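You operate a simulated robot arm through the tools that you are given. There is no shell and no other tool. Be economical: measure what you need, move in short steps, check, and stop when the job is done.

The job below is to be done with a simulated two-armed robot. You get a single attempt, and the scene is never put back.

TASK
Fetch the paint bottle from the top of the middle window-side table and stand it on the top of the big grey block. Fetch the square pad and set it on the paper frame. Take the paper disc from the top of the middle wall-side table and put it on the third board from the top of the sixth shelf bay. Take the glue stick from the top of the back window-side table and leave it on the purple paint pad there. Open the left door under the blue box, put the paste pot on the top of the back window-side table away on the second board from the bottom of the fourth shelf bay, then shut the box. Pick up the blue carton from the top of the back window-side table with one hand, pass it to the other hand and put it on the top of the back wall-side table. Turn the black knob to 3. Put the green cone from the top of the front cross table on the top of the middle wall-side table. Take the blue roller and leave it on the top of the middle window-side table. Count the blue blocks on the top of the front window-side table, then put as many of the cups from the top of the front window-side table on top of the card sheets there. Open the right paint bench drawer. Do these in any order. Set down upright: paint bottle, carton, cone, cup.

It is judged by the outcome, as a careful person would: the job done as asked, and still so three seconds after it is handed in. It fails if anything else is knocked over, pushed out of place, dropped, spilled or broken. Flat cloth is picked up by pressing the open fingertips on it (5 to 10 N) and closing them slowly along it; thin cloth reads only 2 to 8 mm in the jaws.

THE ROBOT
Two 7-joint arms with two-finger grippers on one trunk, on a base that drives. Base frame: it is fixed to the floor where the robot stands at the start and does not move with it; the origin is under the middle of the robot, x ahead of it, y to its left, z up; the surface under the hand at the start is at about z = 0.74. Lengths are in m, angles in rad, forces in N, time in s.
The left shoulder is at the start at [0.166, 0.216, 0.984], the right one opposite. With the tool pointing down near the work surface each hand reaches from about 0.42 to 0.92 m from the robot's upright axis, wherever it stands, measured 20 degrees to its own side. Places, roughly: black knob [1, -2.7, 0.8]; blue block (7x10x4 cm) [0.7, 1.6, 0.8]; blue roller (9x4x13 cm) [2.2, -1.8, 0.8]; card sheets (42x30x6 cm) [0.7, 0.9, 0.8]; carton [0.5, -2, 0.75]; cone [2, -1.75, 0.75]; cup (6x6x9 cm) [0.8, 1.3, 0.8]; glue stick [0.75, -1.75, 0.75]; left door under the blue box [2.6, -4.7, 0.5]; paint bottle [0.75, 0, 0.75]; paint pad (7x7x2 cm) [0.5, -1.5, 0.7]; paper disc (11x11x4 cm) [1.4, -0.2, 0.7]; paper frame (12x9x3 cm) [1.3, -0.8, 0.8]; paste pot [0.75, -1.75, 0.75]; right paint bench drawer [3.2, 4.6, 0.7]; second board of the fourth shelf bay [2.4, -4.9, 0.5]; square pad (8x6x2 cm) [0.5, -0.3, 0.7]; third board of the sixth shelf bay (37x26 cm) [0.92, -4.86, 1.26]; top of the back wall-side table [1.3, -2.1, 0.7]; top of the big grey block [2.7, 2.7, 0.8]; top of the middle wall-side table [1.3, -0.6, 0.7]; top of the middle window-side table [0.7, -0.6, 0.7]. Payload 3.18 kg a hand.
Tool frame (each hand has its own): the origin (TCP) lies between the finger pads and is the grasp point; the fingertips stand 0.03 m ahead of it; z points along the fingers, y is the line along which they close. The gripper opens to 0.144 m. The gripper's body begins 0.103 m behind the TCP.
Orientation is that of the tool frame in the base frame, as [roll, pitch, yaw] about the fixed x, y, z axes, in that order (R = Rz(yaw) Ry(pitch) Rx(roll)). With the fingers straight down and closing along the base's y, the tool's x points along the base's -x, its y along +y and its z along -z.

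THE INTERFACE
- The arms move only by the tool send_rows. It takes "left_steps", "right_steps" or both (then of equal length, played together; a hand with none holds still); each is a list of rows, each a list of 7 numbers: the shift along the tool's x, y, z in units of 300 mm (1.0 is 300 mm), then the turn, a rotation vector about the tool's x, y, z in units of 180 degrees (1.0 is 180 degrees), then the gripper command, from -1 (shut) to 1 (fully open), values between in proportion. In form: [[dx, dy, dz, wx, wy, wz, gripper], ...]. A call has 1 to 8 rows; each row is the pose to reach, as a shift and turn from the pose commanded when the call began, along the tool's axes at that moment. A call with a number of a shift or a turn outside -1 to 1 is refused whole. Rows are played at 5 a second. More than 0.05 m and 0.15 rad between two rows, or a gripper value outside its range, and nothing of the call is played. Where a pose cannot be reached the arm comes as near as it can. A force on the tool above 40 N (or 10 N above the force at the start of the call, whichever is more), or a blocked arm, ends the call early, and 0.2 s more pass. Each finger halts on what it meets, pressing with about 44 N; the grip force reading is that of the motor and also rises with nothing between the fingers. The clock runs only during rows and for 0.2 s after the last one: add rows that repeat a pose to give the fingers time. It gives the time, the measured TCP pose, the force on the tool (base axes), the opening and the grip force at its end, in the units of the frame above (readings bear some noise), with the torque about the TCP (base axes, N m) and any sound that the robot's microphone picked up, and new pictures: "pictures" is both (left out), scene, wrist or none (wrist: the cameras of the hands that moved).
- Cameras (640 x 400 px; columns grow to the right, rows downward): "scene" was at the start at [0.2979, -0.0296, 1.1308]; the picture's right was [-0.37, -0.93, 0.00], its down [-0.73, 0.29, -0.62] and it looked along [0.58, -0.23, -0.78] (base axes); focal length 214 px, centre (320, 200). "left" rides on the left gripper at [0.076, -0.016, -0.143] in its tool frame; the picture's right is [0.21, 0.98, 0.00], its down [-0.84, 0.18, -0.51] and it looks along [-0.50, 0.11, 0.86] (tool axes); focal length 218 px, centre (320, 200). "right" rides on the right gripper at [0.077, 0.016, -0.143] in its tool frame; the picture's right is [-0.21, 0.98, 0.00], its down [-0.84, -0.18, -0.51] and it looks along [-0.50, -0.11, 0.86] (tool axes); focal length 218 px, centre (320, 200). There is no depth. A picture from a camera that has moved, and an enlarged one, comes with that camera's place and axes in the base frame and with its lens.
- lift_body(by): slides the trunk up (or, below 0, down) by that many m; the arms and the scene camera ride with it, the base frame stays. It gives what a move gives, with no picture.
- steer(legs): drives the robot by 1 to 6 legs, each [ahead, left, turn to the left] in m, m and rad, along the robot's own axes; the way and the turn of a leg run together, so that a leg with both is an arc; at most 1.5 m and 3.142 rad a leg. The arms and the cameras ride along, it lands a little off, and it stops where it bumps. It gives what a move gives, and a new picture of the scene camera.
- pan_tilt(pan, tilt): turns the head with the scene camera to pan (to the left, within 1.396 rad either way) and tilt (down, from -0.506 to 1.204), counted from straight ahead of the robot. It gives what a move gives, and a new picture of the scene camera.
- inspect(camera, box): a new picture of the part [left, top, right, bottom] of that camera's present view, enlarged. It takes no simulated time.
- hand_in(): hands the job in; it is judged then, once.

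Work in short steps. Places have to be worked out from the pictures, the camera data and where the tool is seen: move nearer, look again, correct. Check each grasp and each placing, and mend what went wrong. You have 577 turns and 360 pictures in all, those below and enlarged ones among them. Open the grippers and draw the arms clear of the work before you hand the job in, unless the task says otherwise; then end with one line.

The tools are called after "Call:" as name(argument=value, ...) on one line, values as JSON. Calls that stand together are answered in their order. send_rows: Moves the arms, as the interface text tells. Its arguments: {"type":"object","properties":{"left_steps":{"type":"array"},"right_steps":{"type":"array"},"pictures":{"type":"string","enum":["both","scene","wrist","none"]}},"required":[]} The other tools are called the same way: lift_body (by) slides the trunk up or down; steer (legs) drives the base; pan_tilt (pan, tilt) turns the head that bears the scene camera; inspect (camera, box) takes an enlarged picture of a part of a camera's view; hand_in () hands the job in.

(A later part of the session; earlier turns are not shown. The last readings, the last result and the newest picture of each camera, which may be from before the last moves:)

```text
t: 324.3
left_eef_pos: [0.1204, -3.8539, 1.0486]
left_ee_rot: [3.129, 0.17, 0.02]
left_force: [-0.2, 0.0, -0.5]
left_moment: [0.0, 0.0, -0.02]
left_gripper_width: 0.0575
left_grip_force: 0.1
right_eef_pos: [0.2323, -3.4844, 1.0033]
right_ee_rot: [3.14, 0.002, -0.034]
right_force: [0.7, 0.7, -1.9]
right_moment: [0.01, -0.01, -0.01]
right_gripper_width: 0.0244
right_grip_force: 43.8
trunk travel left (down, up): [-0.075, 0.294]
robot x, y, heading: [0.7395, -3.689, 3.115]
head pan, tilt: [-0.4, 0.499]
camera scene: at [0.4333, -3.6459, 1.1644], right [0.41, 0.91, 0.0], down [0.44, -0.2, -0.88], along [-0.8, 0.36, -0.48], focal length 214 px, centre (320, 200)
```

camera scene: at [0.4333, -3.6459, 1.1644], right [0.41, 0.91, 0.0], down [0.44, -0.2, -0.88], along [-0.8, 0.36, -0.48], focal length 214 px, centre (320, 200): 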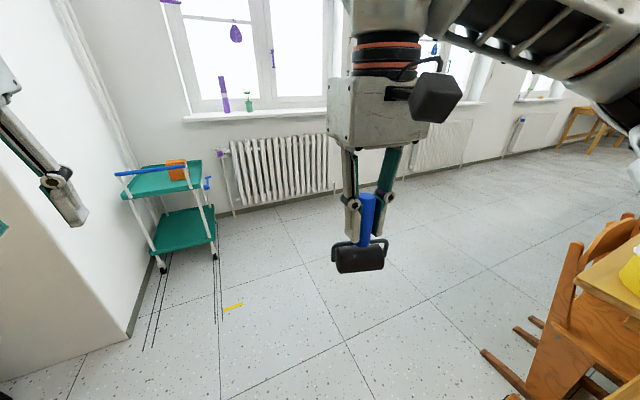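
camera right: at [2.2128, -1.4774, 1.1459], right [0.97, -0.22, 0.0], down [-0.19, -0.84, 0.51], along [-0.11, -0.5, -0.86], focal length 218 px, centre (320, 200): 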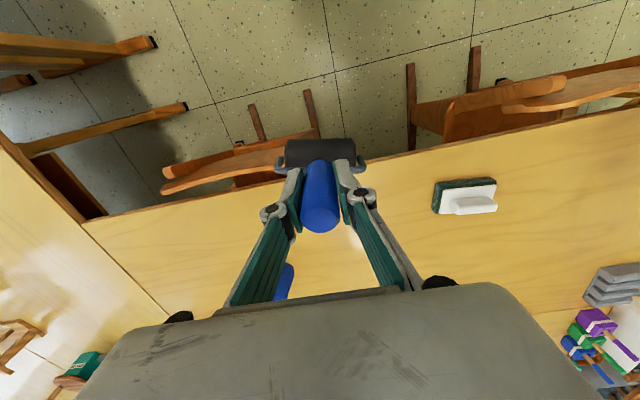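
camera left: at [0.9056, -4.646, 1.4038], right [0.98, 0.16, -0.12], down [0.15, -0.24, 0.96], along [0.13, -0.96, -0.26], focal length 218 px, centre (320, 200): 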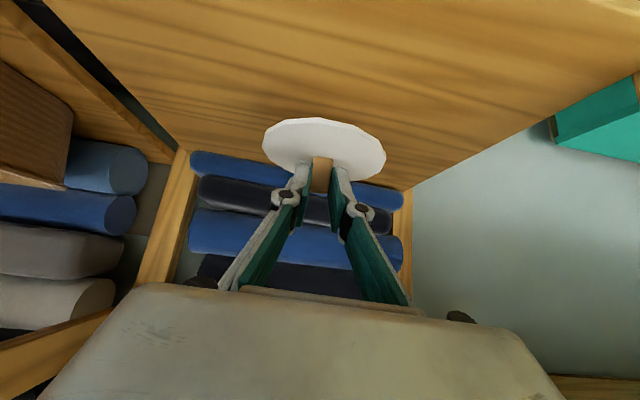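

The window aisle is wide (wall at x≈-1.6). I go round into it and up to y≈-1.0, then face the middle window-side table.

Call:
steer(legs=[[0.9, 0, 0], [0, 0, -1.545], [1.4, 0, 0], [1.3, 0, 0], [0, 0, -1.57]])

Call:
pan_tilt(pan=0, tilt=0.75)

```text
t: 349.6
left_eef_pos: [0.2985, -0.7551, 1.049]
left_ee_rot: [3.128, 0.172, -3.069]
left_force: [-0.3, 0.9, 1.4]
left_moment: [0.0, 0.0, -0.01]
left_gripper_width: 0.0577
left_grip_force: 0.1
right_eef_pos: [0.2058, -1.1272, 1.0032]
right_ee_rot: [3.139, 0.005, -3.126]
right_force: [0.1, -0.4, -2.6]
right_moment: [-0.02, -0.01, -0.02]
right_gripper_width: 0.0244
right_grip_force: 43.9
trunk travel left (down, up): [-0.075, 0.294]
robot x, y, heading: [-0.3139, -0.9457, 0.027]
head pan, tilt: [-0.4, 0.499]
camera scene: at [-0.0002, -0.9799, 1.1644], right [-0.37, -0.93, 0.0], down [-0.45, 0.18, -0.88], along [0.82, -0.32, -0.48], focal length 214 px, centre (320, 200)
```

scene: 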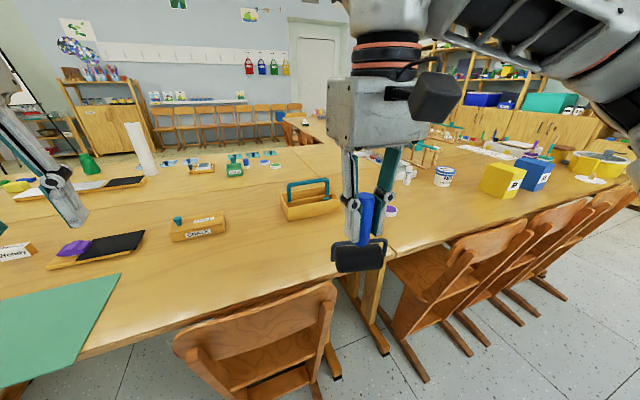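

```text
t: 350.4
left_eef_pos: [0.2988, -0.7538, 1.0492]
left_ee_rot: [3.129, 0.171, -3.07]
left_force: [0.3, 0.3, 0.2]
left_moment: [0.0, 0.03, -0.02]
left_gripper_width: 0.0576
left_grip_force: 0.0
right_eef_pos: [0.2051, -1.1258, 1.0031]
right_ee_rot: [3.14, 0.004, -3.124]
right_force: [0.2, -0.1, -2.4]
right_moment: [0.0, 0.02, 0.02]
right_gripper_width: 0.0243
right_grip_force: 43.9
trunk travel left (down, up): [-0.075, 0.294]
robot x, y, heading: [-0.3119, -0.9492, 0.02]
head pan, tilt: [0.0, 0.75]
camera scene: at [-0.0019, -0.9444, 1.1425], right [0.02, -1.0, 0.0], down [-0.68, -0.02, -0.73], along [0.73, 0.02, -0.68], focal length 214 px, centre (320, 200)
```

scene: 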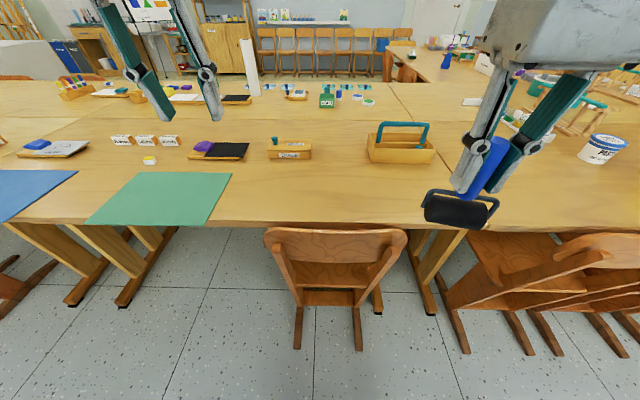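

Free wood at about [0.53,-1.02] in front of the chalk box/basket. I move a little closer and carry the roller there.

Call:
steer(legs=[[0.1, 0.1, 0]])

Call:
send_rows(right_steps=[[-0.125, 0, 0.06, 0, 0, 0, -1], [-0.25, 0, 0.12, 0, 0, 0, -1], [-0.375, 0, 0.18, 0, 0, 0, -1], [-0.5, 0, 0.24, 0, 0, 0, -1], [-0.625, 0, 0.3, 0, 0, 0, -1], [-0.75, 0, 0.38, 0, 0, 0, -1], [-0.75, 0, 0.42, 0, 0, 0, -1]], pictures="both")

```text
t: 352.0
left_eef_pos: [0.3953, -0.6488, 1.0498]
left_ee_rot: [3.129, 0.171, -3.068]
left_force: [-0.2, 0.6, -0.1]
left_moment: [-0.02, 0.02, 0.0]
left_gripper_width: 0.0577
left_grip_force: 0.1
right_eef_pos: [0.3028, -1.0214, 1.0035]
right_ee_rot: [3.141, 0.006, -3.124]
right_force: [-0.4, 0.2, -2.7]
right_moment: [-0.02, 0.0, -0.01]
right_gripper_width: 0.0244
right_grip_force: 44.0
trunk travel left (down, up): [-0.075, 0.294]
robot x, y, heading: [-0.2146, -0.8423, 0.029]
head pan, tilt: [0.0, 0.75]
camera scene: at [0.096, -0.8401, 1.1425], right [0.02, -1.0, 0.0], down [-0.68, -0.02, -0.73], along [0.73, 0.02, -0.68], focal length 214 px, centre (320, 200)
```

scene: 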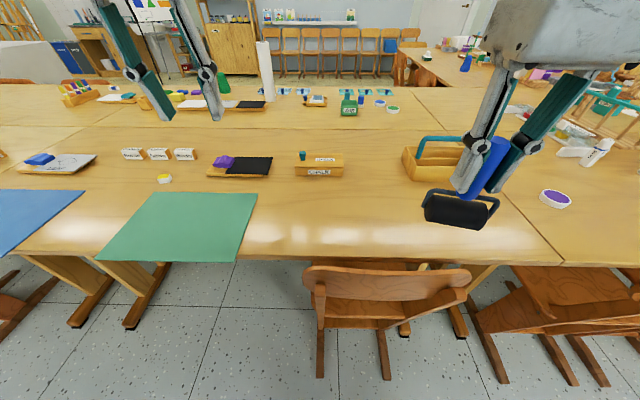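

```text
t: 353.6
left_eef_pos: [0.3951, -0.6497, 1.0502]
left_ee_rot: [3.129, 0.17, -3.069]
left_force: [-0.1, -0.8, 0.4]
left_moment: [0.01, -0.01, 0.04]
left_gripper_width: 0.0576
left_grip_force: 0.0
right_eef_pos: [0.5276, -1.0192, 0.8791]
right_ee_rot: [3.14, 0.006, -3.122]
right_force: [0.2, 0.7, -2.5]
right_moment: [0.03, 0.01, -0.02]
right_gripper_width: 0.0249
right_grip_force: 44.7
trunk travel left (down, up): [-0.075, 0.294]
robot x, y, heading: [-0.2131, -0.8478, 0.021]
head pan, tilt: [0.0, 0.75]
camera scene: at [0.0956, -0.8407, 1.1426], right [0.02, -1.0, 0.0], down [-0.68, -0.02, -0.73], along [0.73, 0.02, -0.68], focal length 214 px, centre (320, 200)
camera right: at [0.4503, -1.0043, 1.0195], right [0.19, 0.98, 0.0], down [0.84, -0.17, 0.51], along [0.5, -0.1, -0.86], focal length 218 px, centre (320, 200)
```

scene: 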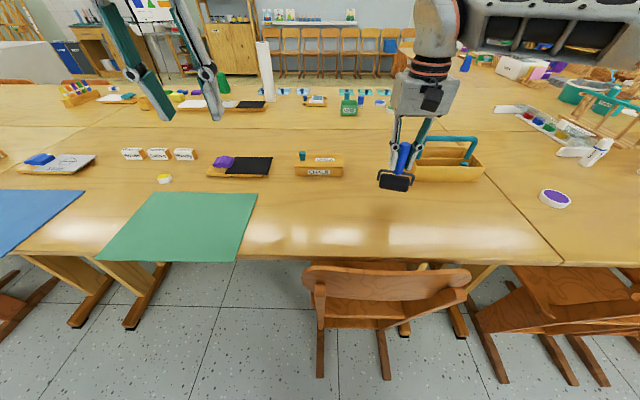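
right: 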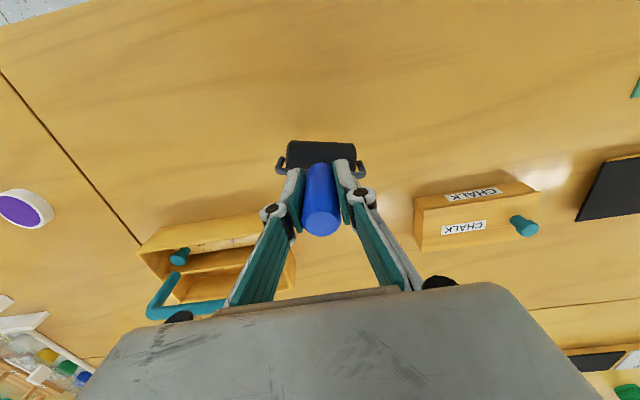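

Clear spot. Lower to contact (expected TCP z≈0.836).

Call:
send_rows(right_steps=[[0, 0, 0.07, 0, 0, 0, -1], [0, 0, 0.12, 0, 0, 0, -1], [0, 0, 0.135, 0, 0, 0, -1], [0, 0, 0.147, 0, 0, 0, -1], [0, 0, 0.155, 0, 0, 0, -1]], pictures="none")

```text
t: 354.8
left_eef_pos: [0.3955, -0.6492, 1.051]
left_ee_rot: [3.129, 0.175, -3.071]
left_force: [0.2, -0.4, 0.1]
left_moment: [-0.02, -0.02, 0.01]
left_gripper_width: 0.0574
left_grip_force: 0.1
right_eef_pos: [0.5278, -1.0169, 0.8378]
right_ee_rot: [3.14, 0.01, -3.124]
right_force: [-2.2, -0.5, 13.2]
right_moment: [-0.46, 0.34, 0.01]
right_gripper_width: 0.0245
right_grip_force: 44.3
trunk travel left (down, up): [-0.075, 0.294]
robot x, y, heading: [-0.2127, -0.8436, 0.021]
head pan, tilt: [0.0, 0.75]
```

Contact. Release and lift straight up.

Call:
send_rows(right_steps=[[0, 0, -0.01, 0, 0, 0, -1], [0, 0, -0.01, 0, 0, 0, -0.6], [0, 0, -0.01, 0, 0, 0, -0.2], [0, 0, -0.1, 0, 0, 0, 0], [0, 0, -0.25, 0, 0, 0, 0], [0, 0, -0.4, 0, 0, 0, 0], [0.1, 0, -0.5, 0, 0, 0, 0], [0.2, 0, -0.58, 0, 0, 0, 0]], pictures="wrist")

```text
t: 356.6
left_eef_pos: [0.3987, -0.6488, 1.0459]
left_ee_rot: [3.128, 0.165, -3.07]
left_force: [0.6, 0.3, -0.3]
left_moment: [-0.01, 0.08, 0.0]
left_gripper_width: 0.0573
left_grip_force: 0.0
right_eef_pos: [0.4689, -1.0194, 0.9975]
right_ee_rot: [-3.141, -0.001, -3.126]
right_force: [1.0, 0.4, -1.1]
right_moment: [-0.04, 0.09, 0.02]
right_gripper_width: 0.0718
right_grip_force: 0.0
right hand out of reach, approached as far as the arm can: row 6, 7
trunk travel left (down, up): [-0.075, 0.294]
robot x, y, heading: [-0.2163, -0.8454, 0.024]
head pan, tilt: [0.0, 0.75]
camera right: at [0.3924, -1.0054, 1.139], right [0.19, 0.98, 0.0], down [0.85, -0.17, 0.51], along [0.5, -0.1, -0.86], focal length 218 px, centre (320, 200)
```

right: 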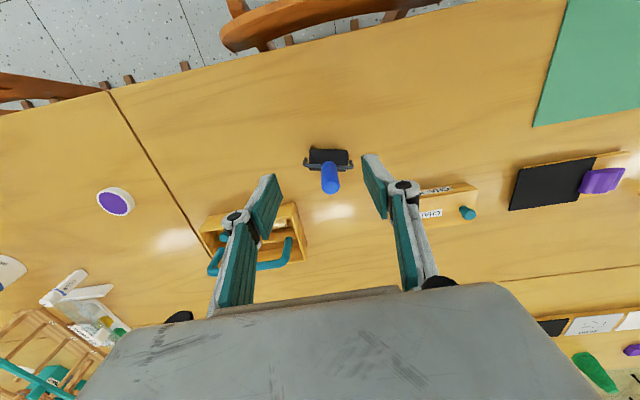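

Roller stands on the middle window-side table. Next I strafe right to the back window-side table and look.

Call:
steer(legs=[[-0.05, -0.75, -0.02]])

Call:
pan_tilt(pan=-0.1, tilt=0.8)

```text
t: 363.7
left_eef_pos: [0.3599, -1.4215, 1.0497]
left_ee_rot: [3.129, 0.171, -3.089]
left_force: [-0.1, -0.2, 0.1]
left_moment: [0.0, 0.01, 0.02]
left_gripper_width: 0.0577
left_grip_force: 0.0
right_eef_pos: [0.4227, -1.7925, 1.0008]
right_ee_rot: [3.14, 0.005, 3.137]
right_force: [0.3, -0.6, 0.2]
right_moment: [-0.01, -0.02, 0.01]
right_gripper_width: 0.072
right_grip_force: 0.1
trunk travel left (down, up): [-0.075, 0.294]
robot x, y, heading: [-0.2553, -1.604, -0.002]
head pan, tilt: [0.0, 0.75]
camera scene: at [0.0557, -1.6054, 1.1425], right [0.0, -1.0, 0.0], down [-0.68, 0.0, -0.73], along [0.73, 0.0, -0.68], focal length 214 px, centre (320, 200)
```

scene: 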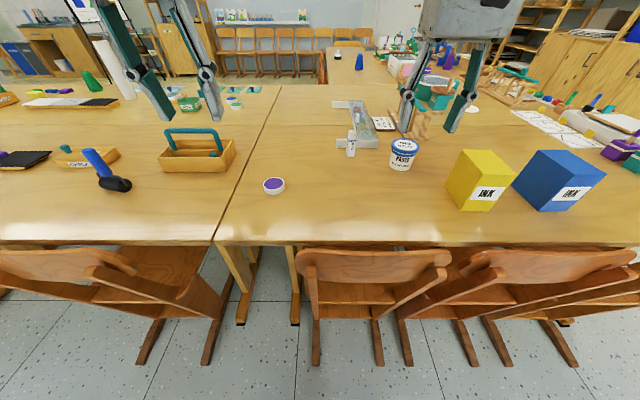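

```text
t: 364.3
left_eef_pos: [0.3584, -1.4208, 1.0498]
left_ee_rot: [3.128, 0.172, -3.089]
left_force: [1.0, -0.6, -0.3]
left_moment: [-0.02, -0.01, 0.0]
left_gripper_width: 0.0576
left_grip_force: 0.1
right_eef_pos: [0.4242, -1.7936, 1.0007]
right_ee_rot: [3.142, 0.004, 3.139]
right_force: [0.7, -0.3, 0.0]
right_moment: [0.01, 0.0, 0.02]
right_gripper_width: 0.072
right_grip_force: 0.2
trunk travel left (down, up): [-0.075, 0.294]
robot x, y, heading: [-0.2563, -1.6081, 0.004]
head pan, tilt: [-0.099, 0.799]
camera scene: at [0.0531, -1.6133, 1.1385], right [-0.1, -1.0, 0.0], down [-0.71, 0.07, -0.7], along [0.69, -0.07, -0.72], focal length 214 px, centre (320, 200)
```

scene: 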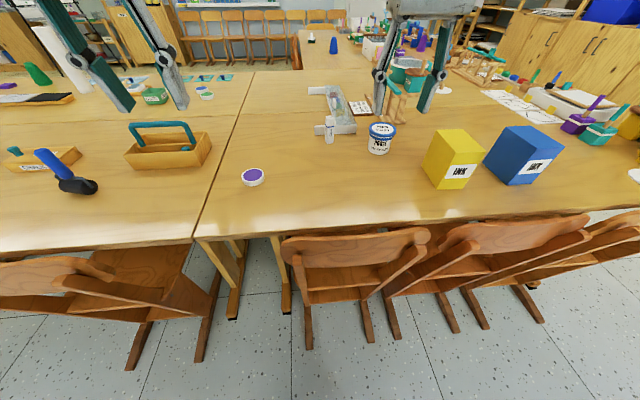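

Glue stick stands near [0.71,-1.715], paste pot near [0.66,-1.875], purple pad [0.53,-1.47], blue carton x 0.43–0.54, y −2.17…−2.295. I move closer and view the glue with the right wrist camera.

Call:
steer(legs=[[0.14, 0.1, 0]])

Call:
send_rows(right_steps=[[-0.05, 0, 0.06, 0, 0, 0, 0], [-0.1, 0, 0.12, 0, 0, 0, 0], [-0.15, 0, 0.18, 0, 0, 0, 0]], pictures="wrist")

```text
t: 365.9
left_eef_pos: [0.4973, -1.3165, 1.0509]
left_ee_rot: [3.128, 0.171, -3.087]
left_force: [0.3, 0.1, 0.3]
left_moment: [0.0, -0.03, 0.01]
left_gripper_width: 0.0577
left_grip_force: 0.0
right_eef_pos: [0.562, -1.6869, 1.0016]
right_ee_rot: [3.141, 0.005, 3.14]
right_force: [-0.1, 0.8, -0.1]
right_moment: [-0.02, 0.0, -0.01]
right_gripper_width: 0.072
right_grip_force: 0.1
trunk travel left (down, up): [-0.075, 0.294]
robot x, y, heading: [-0.1157, -1.5023, 0.002]
head pan, tilt: [-0.099, 0.799]
camera scene: at [0.1918, -1.5094, 1.1386], right [-0.09, -1.0, 0.0], down [-0.71, 0.07, -0.7], along [0.69, -0.07, -0.72], focal length 214 px, centre (320, 200)
```

scene: 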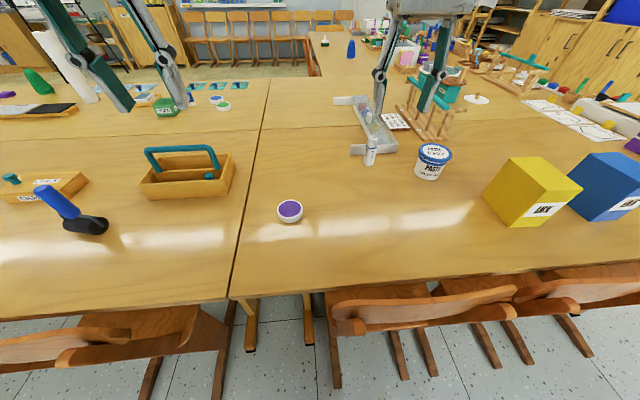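

```text
t: 366.7
left_eef_pos: [0.4981, -1.3172, 1.0475]
left_ee_rot: [3.129, 0.17, -3.086]
left_force: [0.1, -0.3, -0.6]
left_moment: [-0.01, -0.02, -0.01]
left_gripper_width: 0.0575
left_grip_force: 0.0
right_eef_pos: [0.6066, -1.6856, 0.9459]
right_ee_rot: [-3.141, 0.005, 3.14]
right_force: [0.2, -0.6, -0.1]
right_moment: [0.0, -0.01, 0.0]
right_gripper_width: 0.072
right_grip_force: 0.1
trunk travel left (down, up): [-0.075, 0.294]
robot x, y, heading: [-0.118, -1.5009, 0.004]
head pan, tilt: [-0.099, 0.799]
camera right: at [0.5305, -1.6697, 1.0864], right [0.21, 0.98, 0.0], down [0.84, -0.18, 0.51], along [0.5, -0.11, -0.86], focal length 218 px, centre (320, 200)
```

right: 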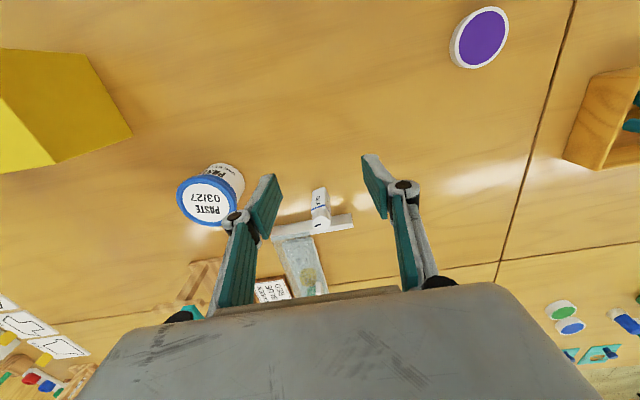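

Glue axis ≈[0.72,-1.717], top ≈0.825. I approach over it and descend around it.

Call:
send_rows(right_steps=[[-0.13, -0.05, 0.08, 0, 0, 0, 0], [-0.25, -0.107, 0.17, 0, 0, 0, 0], [-0.377, -0.107, 0.26, 0, 0, 0, 0], [-0.377, -0.107, 0.37, 0, 0, 0, 0], [-0.377, -0.107, 0.487, 0, 0, 0, 0], [-0.377, -0.107, 0.487, 0, 0, 0, 0]], pictures="wrist")

```text
t: 368.1
left_eef_pos: [0.4981, -1.3162, 1.0481]
left_ee_rot: [3.13, 0.168, -3.088]
left_force: [0.9, 0.3, -0.4]
left_moment: [0.01, 0.03, 0.01]
left_gripper_width: 0.0577
left_grip_force: 0.1
right_eef_pos: [0.6506, -1.7372, 0.8352]
right_ee_rot: [3.141, 0.006, 3.137]
right_force: [-0.2, -0.9, -0.1]
right_moment: [-0.02, 0.06, -0.01]
right_gripper_width: 0.0719
right_grip_force: 0.0
right hand out of reach, approached as far as the arm can: row 1, 2, 3, 4, 5, 6
trunk travel left (down, up): [-0.075, 0.294]
robot x, y, heading: [-0.1144, -1.5034, 0.004]
head pan, tilt: [-0.099, 0.799]
camera right: at [0.5743, -1.72, 0.9769], right [0.21, 0.98, 0.0], down [0.84, -0.18, 0.51], along [0.5, -0.11, -0.86], focal length 218 px, centre (320, 200)
```

right: 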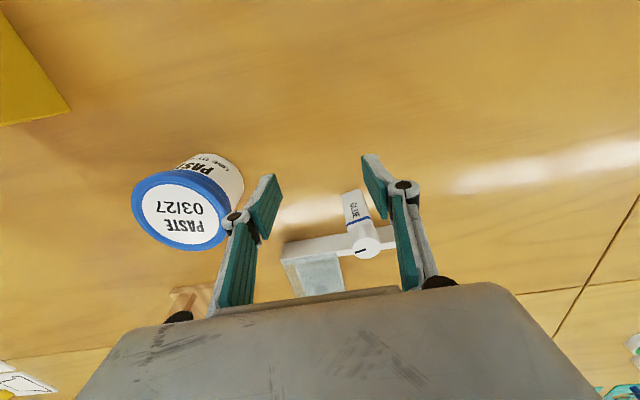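

Slightly short in reach. I raise the hand, align y with the glue, then drive ahead 7 cm.

Call:
send_rows(right_steps=[[0.03, 0.03, -0.1, 0, 0, 0, 0], [0.03, 0.067, -0.15, 0, 0, 0, 0], [0.03, 0.067, -0.15, 0, 0, 0, 0]], pictures="none")

Call:
steer(legs=[[0.07, 0, 0]])

```text
t: 368.9
left_eef_pos: [0.4968, -1.3155, 1.0485]
left_ee_rot: [3.128, 0.17, -3.087]
left_force: [-0.7, 0.1, -0.5]
left_moment: [-0.03, 0.0, 0.01]
left_gripper_width: 0.0574
left_grip_force: 0.1
right_eef_pos: [0.6506, -1.7362, 0.8372]
right_ee_rot: [3.139, 0.005, 3.137]
right_force: [0.5, 0.0, 0.6]
right_moment: [0.03, 0.01, -0.01]
right_gripper_width: 0.072
right_grip_force: 0.0
right hand out of reach, approached as far as the arm can: row 1, 2, 3
trunk travel left (down, up): [-0.075, 0.294]
robot x, y, heading: [-0.1178, -1.4984, 0.003]
head pan, tilt: [-0.099, 0.799]
```

```text
t: 369.9
left_eef_pos: [0.568, -1.316, 1.0486]
left_ee_rot: [3.129, 0.169, -3.09]
left_force: [0.2, -0.1, -0.8]
left_moment: [0.0, 0.02, 0.01]
left_gripper_width: 0.0577
left_grip_force: 0.1
right_eef_pos: [0.7212, -1.7365, 0.836]
right_ee_rot: [3.141, 0.004, 3.135]
right_force: [-0.5, -0.5, -0.1]
right_moment: [-0.05, 0.0, -0.01]
right_gripper_width: 0.0766
right_grip_force: 0.1
trunk travel left (down, up): [-0.075, 0.294]
robot x, y, heading: [-0.047, -1.5012, 0.009]
head pan, tilt: [-0.099, 0.799]
camera scene: at [0.2624, -1.5094, 1.1382], right [-0.09, -1.0, 0.0], down [-0.71, 0.07, -0.7], along [0.69, -0.07, -0.72], focal length 214 px, centre (320, 200)
```

scene: 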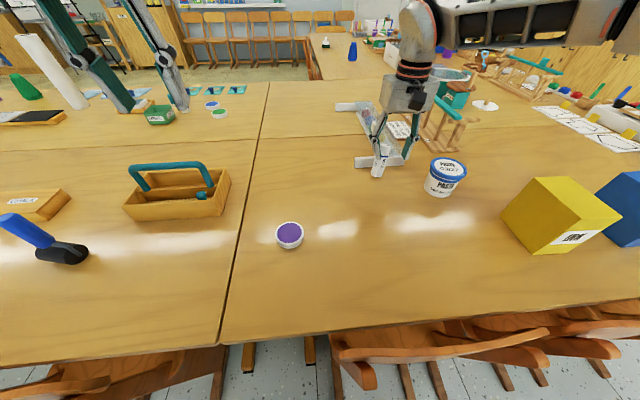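

The finger width changed slightly — perhaps touching the glue. I check the wrist view.

Call:
inspect(camera="right", box=[200, 120, 480, 295])

```text
2.29 times, centred on (340, 208) of right
camera zoom: at [0.6439, -1.7203, 0.9763], right [0.21, 0.98, 0.0], down [0.84, -0.18, 0.51], along [0.5, -0.11, -0.86], focal length 499 px, centre (274, 183)
```

zoom: 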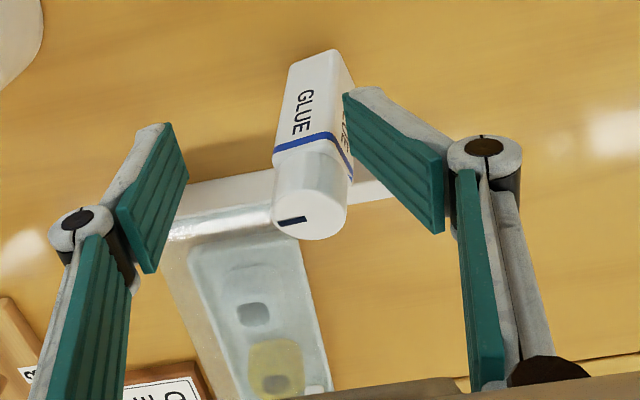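

The glue is between the fingers, touching the left one. I shift 1.2 cm toward +y, lower 3.5 cm, then close.

Call:
send_rows(right_steps=[[0, 0.04, 0, 0, 0, 0, 0.1], [0, 0.045, 0.04, 0, 0, 0, 0.1], [0, 0.045, 0.08, 0, 0, 0, 0.1], [0, 0.045, 0.12, 0, 0, 0, 0.1], [0, 0.045, 0.12, 0, 0, 0, 0.1]], pictures="wrist")

```text
t: 371.1
left_eef_pos: [0.567, -1.3168, 1.0491]
left_ee_rot: [3.13, 0.172, -3.09]
left_force: [0.1, -0.5, -0.2]
left_moment: [0.0, 0.0, 0.03]
left_gripper_width: 0.0575
left_grip_force: 0.1
right_eef_pos: [0.7208, -1.7227, 0.801]
right_ee_rot: [-3.142, 0.007, 3.137]
right_force: [0.1, 0.1, -0.3]
right_moment: [0.02, 0.02, -0.03]
right_gripper_width: 0.0795
right_grip_force: 0.1
trunk travel left (down, up): [-0.075, 0.294]
robot x, y, heading: [-0.0433, -1.4998, 0.004]
head pan, tilt: [-0.099, 0.799]
camera right: at [0.6435, -1.7063, 0.942], right [0.21, 0.98, 0.0], down [0.84, -0.18, 0.51], along [0.5, -0.11, -0.86], focal length 218 px, centre (320, 200)
```

right: 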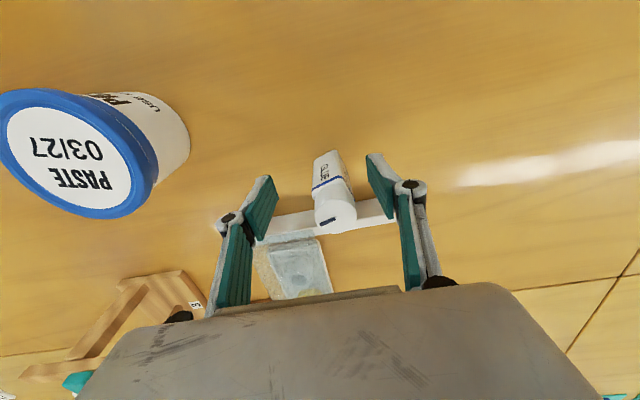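

Glue centred and still upright. Close and lift.

Call:
send_rows(right_steps=[[0, 0, 0, 0, 0, 0, -0.3], [0, 0, 0, 0, 0, 0, -0.7], [0, 0, 0, 0, 0, 0, -1], [0, 0, 0, 0, 0, 0, -1]], pictures="none")

Call:
send_rows(right_steps=[[0.02, 0, -0.1, 0, 0, 0, -1], [0.1, 0, -0.2, 0, 0, 0, -1], [0.22, 0.05, -0.28, 0, 0, 0, -1], [0.34, 0.1, -0.33, 0, 0, 0, -1], [0.46, 0.2, -0.36, 0, 0, 0, -1], [0.57, 0.3, -0.36, 0, 0, 0, -1]], pictures="wrist")

```text
t: 372.1
left_eef_pos: [0.5686, -1.3165, 1.0489]
left_ee_rot: [3.129, 0.17, -3.09]
left_force: [-0.2, 0.3, -0.1]
left_moment: [0.0, -0.04, -0.01]
left_gripper_width: 0.0577
left_grip_force: 0.0
right_eef_pos: [0.7206, -1.7219, 0.8009]
right_ee_rot: [3.142, 0.006, 3.136]
right_force: [-0.4, 0.1, -0.6]
right_moment: [-0.01, 0.0, -0.03]
right_gripper_width: 0.0247
right_grip_force: 44.2
trunk travel left (down, up): [-0.075, 0.294]
robot x, y, heading: [-0.0458, -1.505, 0.006]
head pan, tilt: [-0.099, 0.799]
```

```text
t: 373.5
left_eef_pos: [0.5668, -1.3157, 1.0492]
left_ee_rot: [3.129, 0.169, -3.087]
left_force: [-0.3, 0.0, -0.6]
left_moment: [0.0, -0.02, -0.01]
left_gripper_width: 0.0579
left_grip_force: 0.1
right_eef_pos: [0.5481, -1.6295, 0.9069]
right_ee_rot: [-3.14, 0.003, 3.134]
right_force: [-0.4, -1.0, 0.1]
right_moment: [0.0, 0.02, -0.01]
right_gripper_width: 0.0248
right_grip_force: 44.4
trunk travel left (down, up): [-0.075, 0.294]
robot x, y, heading: [-0.0466, -1.5044, 0.005]
head pan, tilt: [-0.099, 0.799]
camera right: at [0.4701, -1.6135, 1.0482], right [0.22, 0.98, 0.0], down [0.84, -0.19, 0.51], along [0.5, -0.11, -0.86], focal length 218 px, centre (320, 200)
```

right: 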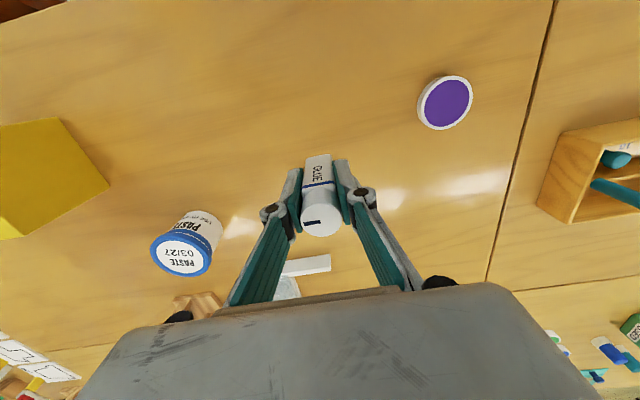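

Pad at [0.536,-1.47]. First I move the left hand aside to avoid collision, then bring the glue over the pad.

Call:
send_rows(left_steps=[[0.08, 0.14, -0.02, 0, 0, 0, 0], [0.16, 0.28, -0.04, 0, 0, 0, 0], [0.24, 0.42, -0.06, 0, 0, 0, 0], [0.32, 0.56, -0.08, 0, 0.01, 0, 0], [0.35, 0.7, -0.1, 0, 0.02, 0, 0]], pictures="none")

Call:
send_rows(right_steps=[[0.0, 0.13, 0.02, 0, 0, 0, -1], [0.02, 0.26, 0.05, 0, 0, 0, -1], [0.03, 0.4, 0.08, 0, 0, 0, -1], [0.04, 0.533, 0.11, 0, 0, 0, -1], [0.04, 0.533, 0.18, 0, 0, 0, -1], [0.04, 0.533, 0.18, 0, 0, 0, -1]], pictures="wrist")

```text
t: 374.7
left_eef_pos: [0.4433, -1.1604, 1.0239]
left_ee_rot: [3.132, 0.108, -3.086]
left_force: [1.1, 0.6, 0.0]
left_moment: [0.0, 0.01, 0.04]
left_gripper_width: 0.0722
left_grip_force: 0.1
left hand out of reach, approached as far as the arm can: row 4, 5
right_eef_pos: [0.5478, -1.6304, 0.9068]
right_ee_rot: [-3.14, 0.005, 3.136]
right_force: [-0.4, 0.6, -1.2]
right_moment: [-0.01, 0.0, -0.02]
right_gripper_width: 0.0251
right_grip_force: 43.7
trunk travel left (down, up): [-0.075, 0.294]
robot x, y, heading: [-0.0479, -1.5014, 0.006]
head pan, tilt: [-0.099, 0.799]
```

```text
t: 376.1
left_eef_pos: [0.4439, -1.1617, 1.0271]
left_ee_rot: [3.13, 0.11, -3.086]
left_force: [1.0, 0.0, -0.1]
left_moment: [-0.02, 0.01, 0.0]
left_gripper_width: 0.0722
left_grip_force: 0.0
right_eef_pos: [0.5398, -1.4721, 0.8543]
right_ee_rot: [-3.141, 0.007, 3.137]
right_force: [0.4, 0.4, 0.0]
right_moment: [0.0, 0.02, -0.03]
right_gripper_width: 0.025
right_grip_force: 44.0
trunk travel left (down, up): [-0.075, 0.294]
robot x, y, heading: [-0.0427, -1.4994, 0.007]
head pan, tilt: [-0.099, 0.799]
camera right: at [0.463, -1.4547, 0.9954], right [0.21, 0.98, 0.0], down [0.84, -0.18, 0.51], along [0.5, -0.11, -0.86], focal length 218 px, centre (320, 200)
```

right: 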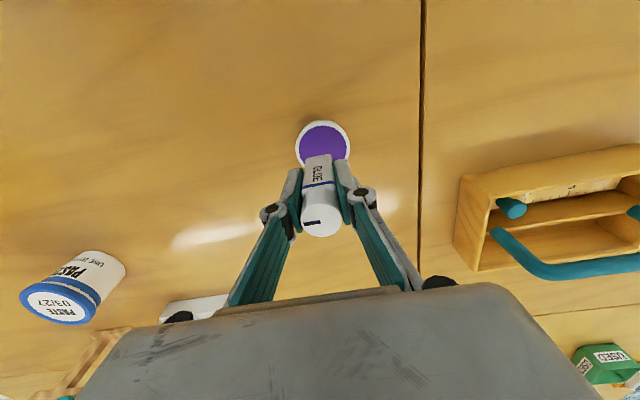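

Nearly centred. Small correction and lower to contact.

Call:
send_rows(right_steps=[[0.02, 0.012, 0.04, 0, 0, 0, -1], [0.02, 0.012, 0.075, 0, 0, 0, -1], [0.02, 0.012, 0.09, 0, 0, 0, -1], [0.02, 0.012, 0.1, 0, 0, 0, -1], [0.02, 0.012, 0.11, 0, 0, 0, -1], [0.02, 0.012, 0.12, 0, 0, 0, -1]], pictures="none")

```text
t: 377.5
left_eef_pos: [0.4444, -1.1619, 1.0255]
left_ee_rot: [3.13, 0.108, -3.085]
left_force: [-0.3, 0.7, 0.3]
left_moment: [0.02, 0.02, 0.01]
left_gripper_width: 0.0718
left_grip_force: 0.0
right_eef_pos: [0.532, -1.4696, 0.8163]
right_ee_rot: [-3.142, 0.007, 3.134]
right_force: [0.6, -0.8, -0.3]
right_moment: [-0.01, 0.05, -0.02]
right_gripper_width: 0.0249
right_grip_force: 43.7
trunk travel left (down, up): [-0.075, 0.294]
robot x, y, heading: [-0.0466, -1.5034, 0.007]
head pan, tilt: [-0.099, 0.799]
```

No contact yet; continue in 2 mm steps.

Call:
send_rows(right_steps=[[0, 0, 0.008, 0, 0, 0, -1], [0, 0, 0.016, 0, 0, 0, -1], [0, 0, 0.024, 0, 0, 0, -1], [0, 0, 0.032, 0, 0, 0, -1], [0, 0, 0.04, 0, 0, 0, -1]], pictures="wrist")

```text
t: 378.5
left_eef_pos: [0.4445, -1.1628, 1.0266]
left_ee_rot: [3.128, 0.113, -3.087]
left_force: [-0.6, -0.3, -0.3]
left_moment: [0.03, 0.03, -0.01]
left_gripper_width: 0.0721
left_grip_force: 0.1
right_eef_pos: [0.5337, -1.4692, 0.8166]
right_ee_rot: [3.134, 0.011, 3.131]
right_force: [-6.7, -6.0, 29.3]
right_moment: [-0.32, 0.36, -0.07]
right_gripper_width: 0.0249
right_grip_force: 44.1
trunk travel left (down, up): [-0.075, 0.294]
robot x, y, heading: [-0.0467, -1.5015, 0.006]
head pan, tilt: [-0.099, 0.799]
stopped in row 5 (right hand): the force on the tool passed its limit at 41 N (the readings are from after the stop); the commanded pose is now the measured one
camera right: at [0.4552, -1.4531, 0.9564], right [0.22, 0.98, 0.01], down [0.83, -0.19, 0.52], along [0.51, -0.11, -0.86], focal length 218 px, centre (320, 200)
```

right: 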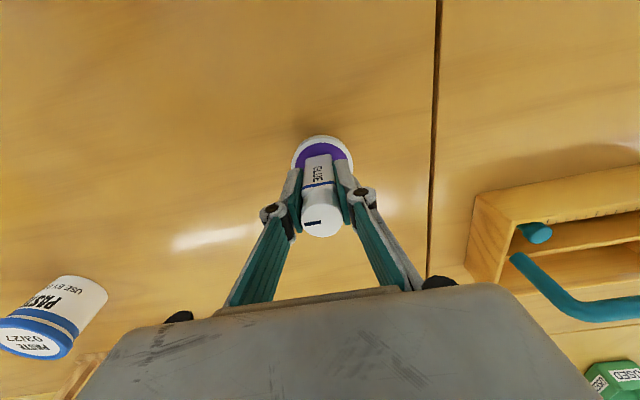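

Firm contact with the pad. Relax, open slightly, and lift.

Call:
send_rows(right_steps=[[0, 0, -0.01, 0, 0, 0, -1], [0, 0, -0.01, 0, 0, 0, -0.6], [0, 0, -0.01, 0, 0, 0, -0.3], [0, 0, -0.1, 0, 0, 0, -0.2], [0, 0, -0.25, 0, 0, 0, -0.2], [0, 0, -0.38, 0, 0, 0, -0.2], [0, -0.1, -0.4, 0, 0, 0, -0.2], [0, -0.2, -0.4, 0, 0, 0, -0.2]], pictures="wrist")

```text
t: 380.3
left_eef_pos: [0.4429, -1.1625, 1.026]
left_ee_rot: [3.127, 0.11, -3.088]
left_force: [-0.9, -0.6, -0.2]
left_moment: [-0.02, 0.01, -0.01]
left_gripper_width: 0.0719
left_grip_force: 0.0
right_eef_pos: [0.5339, -1.531, 0.93]
right_ee_rot: [3.137, 0.01, 3.133]
right_force: [-0.3, -0.5, 0.3]
right_moment: [-0.01, 0.01, 0.03]
right_gripper_width: 0.0577
right_grip_force: 0.0
trunk travel left (down, up): [-0.075, 0.294]
robot x, y, heading: [-0.0426, -1.5005, 0.005]
head pan, tilt: [-0.099, 0.799]
camera right: at [0.4555, -1.5143, 1.071], right [0.22, 0.98, 0.01], down [0.84, -0.19, 0.52], along [0.5, -0.11, -0.86], focal length 218 px, centre (320, 200)
```

right: 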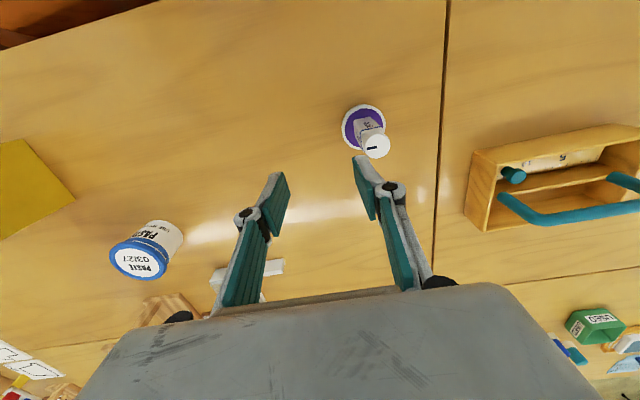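

Glue stands on the purple pad. With both hands free I go to the front window-side table for the cups.

Call:
steer(legs=[[-0.2, 0, 0], [0, 1.4, 0], [0, 1.25, 0]])

Call:
pan_tilt(pan=0.1, tilt=0.75)

```text
t: 404.8
left_eef_pos: [0.3248, 1.4541, 1.0245]
left_ee_rot: [3.129, 0.109, 3.137]
left_force: [0.0, 0.2, 0.8]
left_moment: [0.02, 0.0, 0.01]
left_gripper_width: 0.0721
left_grip_force: 0.0
right_eef_pos: [0.3922, 1.0831, 0.9298]
right_ee_rot: [3.139, 0.008, 3.071]
right_force: [0.0, -0.3, -0.3]
right_moment: [0.02, 0.06, 0.0]
right_gripper_width: 0.0576
right_grip_force: 0.0
trunk travel left (down, up): [-0.075, 0.294]
robot x, y, heading: [-0.1861, 1.1456, -0.053]
head pan, tilt: [-0.099, 0.799]
camera scene: at [0.1226, 1.1188, 1.1385], right [-0.15, -0.99, 0.0], down [-0.71, 0.11, -0.7], along [0.69, -0.11, -0.72], focal length 214 px, centre (320, 200)
```

scene: 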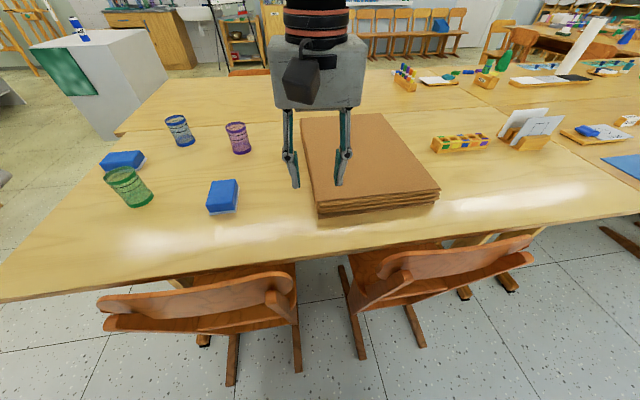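

```text
t: 405.5
left_eef_pos: [0.3247, 1.4548, 1.0252]
left_ee_rot: [3.129, 0.109, 3.137]
left_force: [0.4, 0.0, 0.1]
left_moment: [-0.02, -0.01, 0.01]
left_gripper_width: 0.0722
left_grip_force: 0.0
right_eef_pos: [0.3907, 1.0825, 0.9301]
right_ee_rot: [3.138, 0.01, 3.072]
right_force: [-1.0, 0.3, 0.2]
right_moment: [0.0, 0.03, -0.02]
right_gripper_width: 0.0578
right_grip_force: 0.1
trunk travel left (down, up): [-0.075, 0.294]
robot x, y, heading: [-0.1875, 1.1474, -0.053]
head pan, tilt: [0.099, 0.75]
camera scene: at [0.1257, 1.1347, 1.1425], right [0.04, -1.0, 0.0], down [-0.68, -0.03, -0.73], along [0.73, 0.03, -0.68], focal length 214 px, centre (320, 200)
```

scene: 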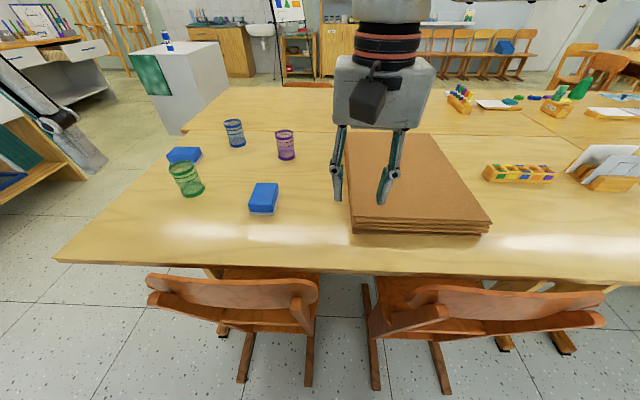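

I count two blue blocks (near [0.6,1.3] and [0.76,1.63]) and three cups. I look once more from a closer, unobstructed stance to be sure.

Call:
steer(legs=[[0.12, -0.08, 0.05]])

Call:
pan_tilt(pan=0.75, tilt=0.75)

```text
t: 406.9
left_eef_pos: [0.4248, 1.3924, 1.0259]
left_ee_rot: [3.129, 0.111, -3.102]
left_force: [-0.5, -0.3, -0.1]
left_moment: [0.02, 0.0, -0.02]
left_gripper_width: 0.072
left_grip_force: 0.2
right_eef_pos: [0.5095, 1.0235, 0.9313]
right_ee_rot: [3.138, 0.011, 3.119]
right_force: [-0.3, -0.3, 0.2]
right_moment: [-0.02, 0.0, -0.01]
right_gripper_width: 0.0578
right_grip_force: 0.0
trunk travel left (down, up): [-0.075, 0.294]
robot x, y, heading: [-0.0706, 1.0637, -0.009]
head pan, tilt: [0.099, 0.75]
camera scene: at [0.2399, 1.0633, 1.1425], right [0.09, -1.0, 0.0], down [-0.68, -0.06, -0.73], along [0.73, 0.07, -0.68], focal length 214 px, centre (320, 200)
```

scene: 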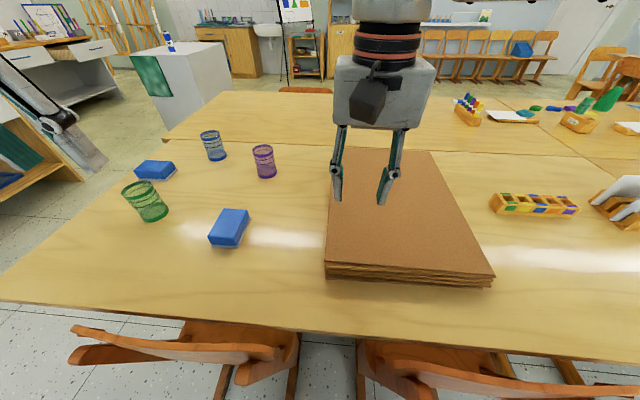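

```text
t: 407.9
left_eef_pos: [0.4242, 1.3922, 1.0255]
left_ee_rot: [3.13, 0.11, -3.101]
left_force: [-0.5, 0.5, -0.6]
left_moment: [0.0, 0.02, 0.01]
left_gripper_width: 0.0719
left_grip_force: 0.1
right_eef_pos: [0.5078, 1.0232, 0.9297]
right_ee_rot: [3.138, 0.01, 3.12]
right_force: [-0.4, 0.0, -0.7]
right_moment: [-0.03, -0.02, 0.03]
right_gripper_width: 0.0579
right_grip_force: 0.0
trunk travel left (down, up): [-0.075, 0.294]
robot x, y, heading: [-0.0697, 1.0568, -0.01]
head pan, tilt: [0.75, 0.75]
camera scene: at [0.2183, 1.1121, 1.1425], right [0.67, -0.74, 0.0], down [-0.5, -0.46, -0.73], along [0.54, 0.49, -0.68], focal length 214 px, centre (320, 200)
```

scene: 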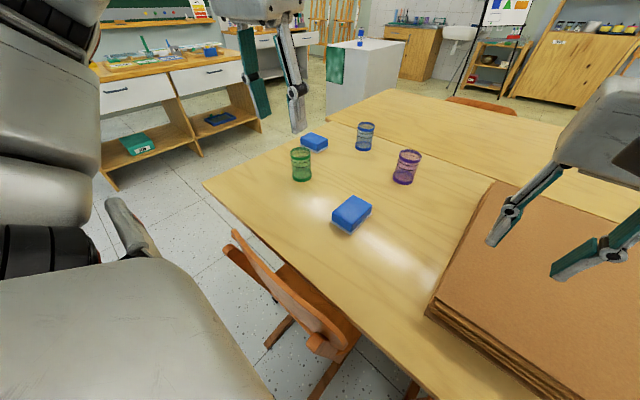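

Confirmed: two blue blocks, so two cups go on the card sheets. First the green cup at ≈[0.58,1.52] with the left hand.

Call:
send_rows(left_steps=[[-0.083, 0.068, 0.06, 0, 0.006, 0, 0.4], [-0.166, 0.136, 0.12, 0, 0.012, 0, 0.4], [-0.249, 0.204, 0.18, 0, 0.018, 0, 0.4], [-0.33, 0.272, 0.25, 0, 0.024, 0, 0.4], [-0.415, 0.34, 0.32, 0, 0.03, 0, 0.4], [-0.497, 0.407, 0.39, 0, 0.035, 0, 0.4]], pictures="wrist")

```text
t: 409.3
left_eef_pos: [0.5756, 1.4451, 0.8548]
left_ee_rot: [3.138, -0.008, -3.09]
left_force: [0.7, -0.3, -2.9]
left_moment: [0.0, 0.15, 0.01]
left_gripper_width: 0.1004
left_grip_force: 0.0
left hand out of reach, approached as far as the arm can: row 1, 2, 3, 4, 5, 6
right_eef_pos: [0.5128, 1.0227, 0.9221]
right_ee_rot: [3.139, -0.001, 3.117]
right_force: [2.2, -0.1, -2.0]
right_moment: [0.03, 0.14, 0.04]
right_gripper_width: 0.0576
right_grip_force: 0.0
trunk travel left (down, up): [-0.075, 0.294]
robot x, y, heading: [-0.0716, 1.06, -0.009]
head pan, tilt: [0.75, 0.75]
camera left: at [0.5004, 1.4251, 0.9994], right [-0.26, 0.97, 0.01], down [0.84, 0.22, 0.5], along [0.48, 0.13, -0.87], focal length 218 px, centre (320, 200)
```

left: 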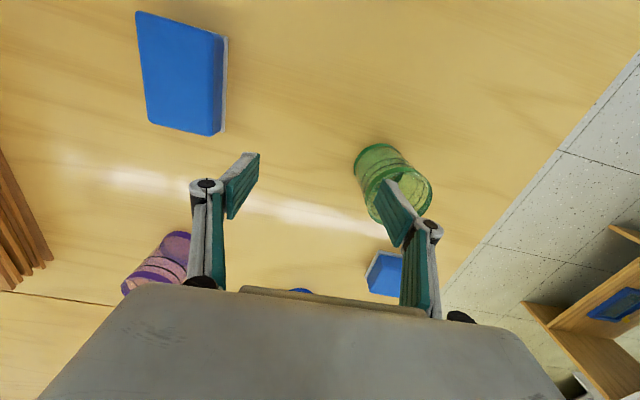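

The finger is right at the cup rim. I raise the hand straight up at once.

Call:
send_rows(left_steps=[[0, 0, -0.1, 0, 0, 0, 0.4], [0, 0, -0.2, 0, 0, 0, 0.4], [0, 0, -0.3, 0, 0, 0, 0.4], [0, 0, -0.3, 0, 0, 0, 0.4]], pictures="wrist")

```text
t: 410.3
left_eef_pos: [0.5562, 1.4106, 0.9274]
left_ee_rot: [3.132, 0.005, -3.093]
left_force: [-0.7, 0.0, 0.6]
left_moment: [0.0, 0.02, 0.01]
left_gripper_width: 0.1008
left_grip_force: 0.0
left hand out of reach, approached as far as the arm can: row 1, 2, 3, 4
right_eef_pos: [0.5081, 1.0229, 0.9299]
right_ee_rot: [3.137, 0.008, 3.119]
right_force: [-0.5, -1.3, 1.0]
right_moment: [0.02, -0.01, -0.03]
right_gripper_width: 0.0574
right_grip_force: 0.0
trunk travel left (down, up): [-0.075, 0.294]
robot x, y, heading: [-0.0714, 1.0608, -0.015]
head pan, tilt: [0.75, 0.75]
camera left: at [0.48, 1.3898, 1.0693], right [-0.26, 0.97, 0.01], down [0.83, 0.21, 0.51], along [0.49, 0.14, -0.86], focal length 218 px, centre (320, 200)
```

left: 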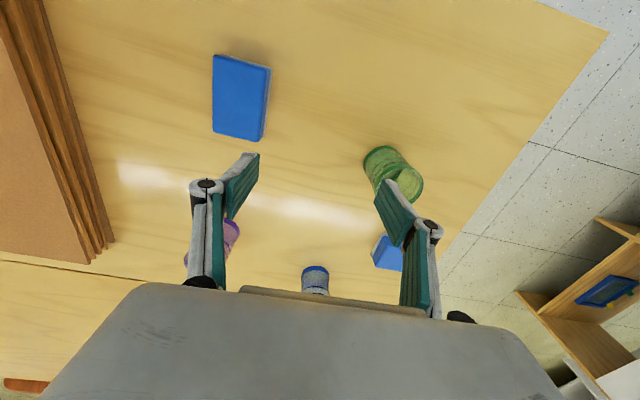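

Cups are fine. The green cup is too far to the left for this stance, so I strafe left 0.2 m and approach again.

Call:
steer(legs=[[0, 0.2, 0.01]])

Call:
send_rows(left_steps=[[-0.02, -0.1, -0.03, 0, 0, -0.01, 0.4], [-0.05, -0.2, -0.05, 0, 0, -0.01, 0.4], [-0.05, -0.3, -0.05, 0, 0, -0.01, 0.4], [-0.05, -0.3, -0.05, 0, 0, -0.01, 0.4]], pictures="wrist")

```text
t: 412.7
left_eef_pos: [0.5562, 1.6135, 0.9276]
left_ee_rot: [3.128, 0.005, -3.088]
left_force: [0.2, -0.1, 1.0]
left_moment: [0.0, 0.01, -0.03]
left_gripper_width: 0.1009
left_grip_force: 0.1
right_eef_pos: [0.5089, 1.2276, 0.9298]
right_ee_rot: [3.138, 0.01, 3.123]
right_force: [-0.6, -0.7, 0.5]
right_moment: [-0.02, 0.01, 0.0]
right_gripper_width: 0.0576
right_grip_force: 0.0
trunk travel left (down, up): [-0.075, 0.294]
robot x, y, heading: [-0.0708, 1.2581, -0.001]
head pan, tilt: [0.75, 0.75]
camera scene: at [0.2193, 1.3132, 1.1425], right [0.68, -0.73, 0.0], down [-0.5, -0.46, -0.73], along [0.54, 0.5, -0.68], focal length 214 px, centre (320, 200)
```

scene: 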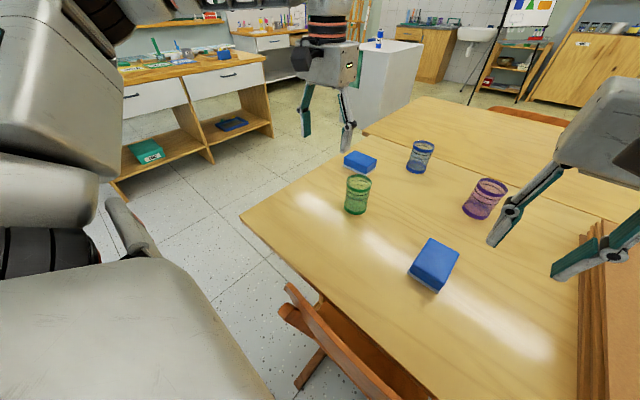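

```text
t: 413.7
left_eef_pos: [0.5751, 1.5235, 0.9416]
left_ee_rot: [3.13, 0.006, -3.057]
left_force: [0.4, 0.2, 0.6]
left_moment: [-0.03, -0.02, 0.01]
left_gripper_width: 0.1006
left_grip_force: 0.2
right_eef_pos: [0.5099, 1.2262, 0.9298]
right_ee_rot: [3.139, 0.01, 3.124]
right_force: [0.2, -0.1, -0.6]
right_moment: [0.02, -0.01, 0.01]
right_gripper_width: 0.0578
right_grip_force: 0.0
trunk travel left (down, up): [-0.075, 0.294]
robot x, y, heading: [-0.0672, 1.2609, -0.003]
head pan, tilt: [0.75, 0.75]
camera left: at [0.4996, 1.5002, 1.0849], right [-0.29, 0.96, 0.01], down [0.82, 0.25, 0.51], along [0.49, 0.16, -0.86], focal length 218 px, centre (320, 200)
```

left: 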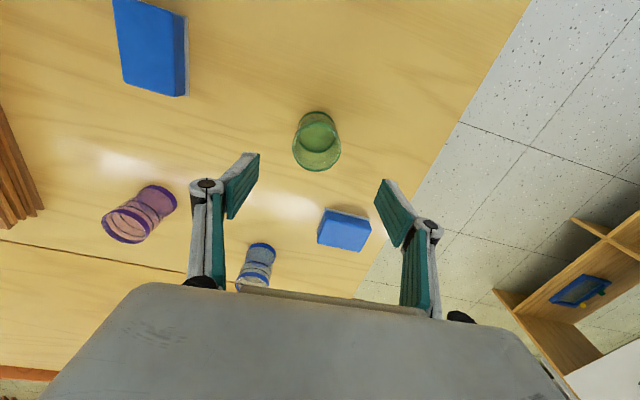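

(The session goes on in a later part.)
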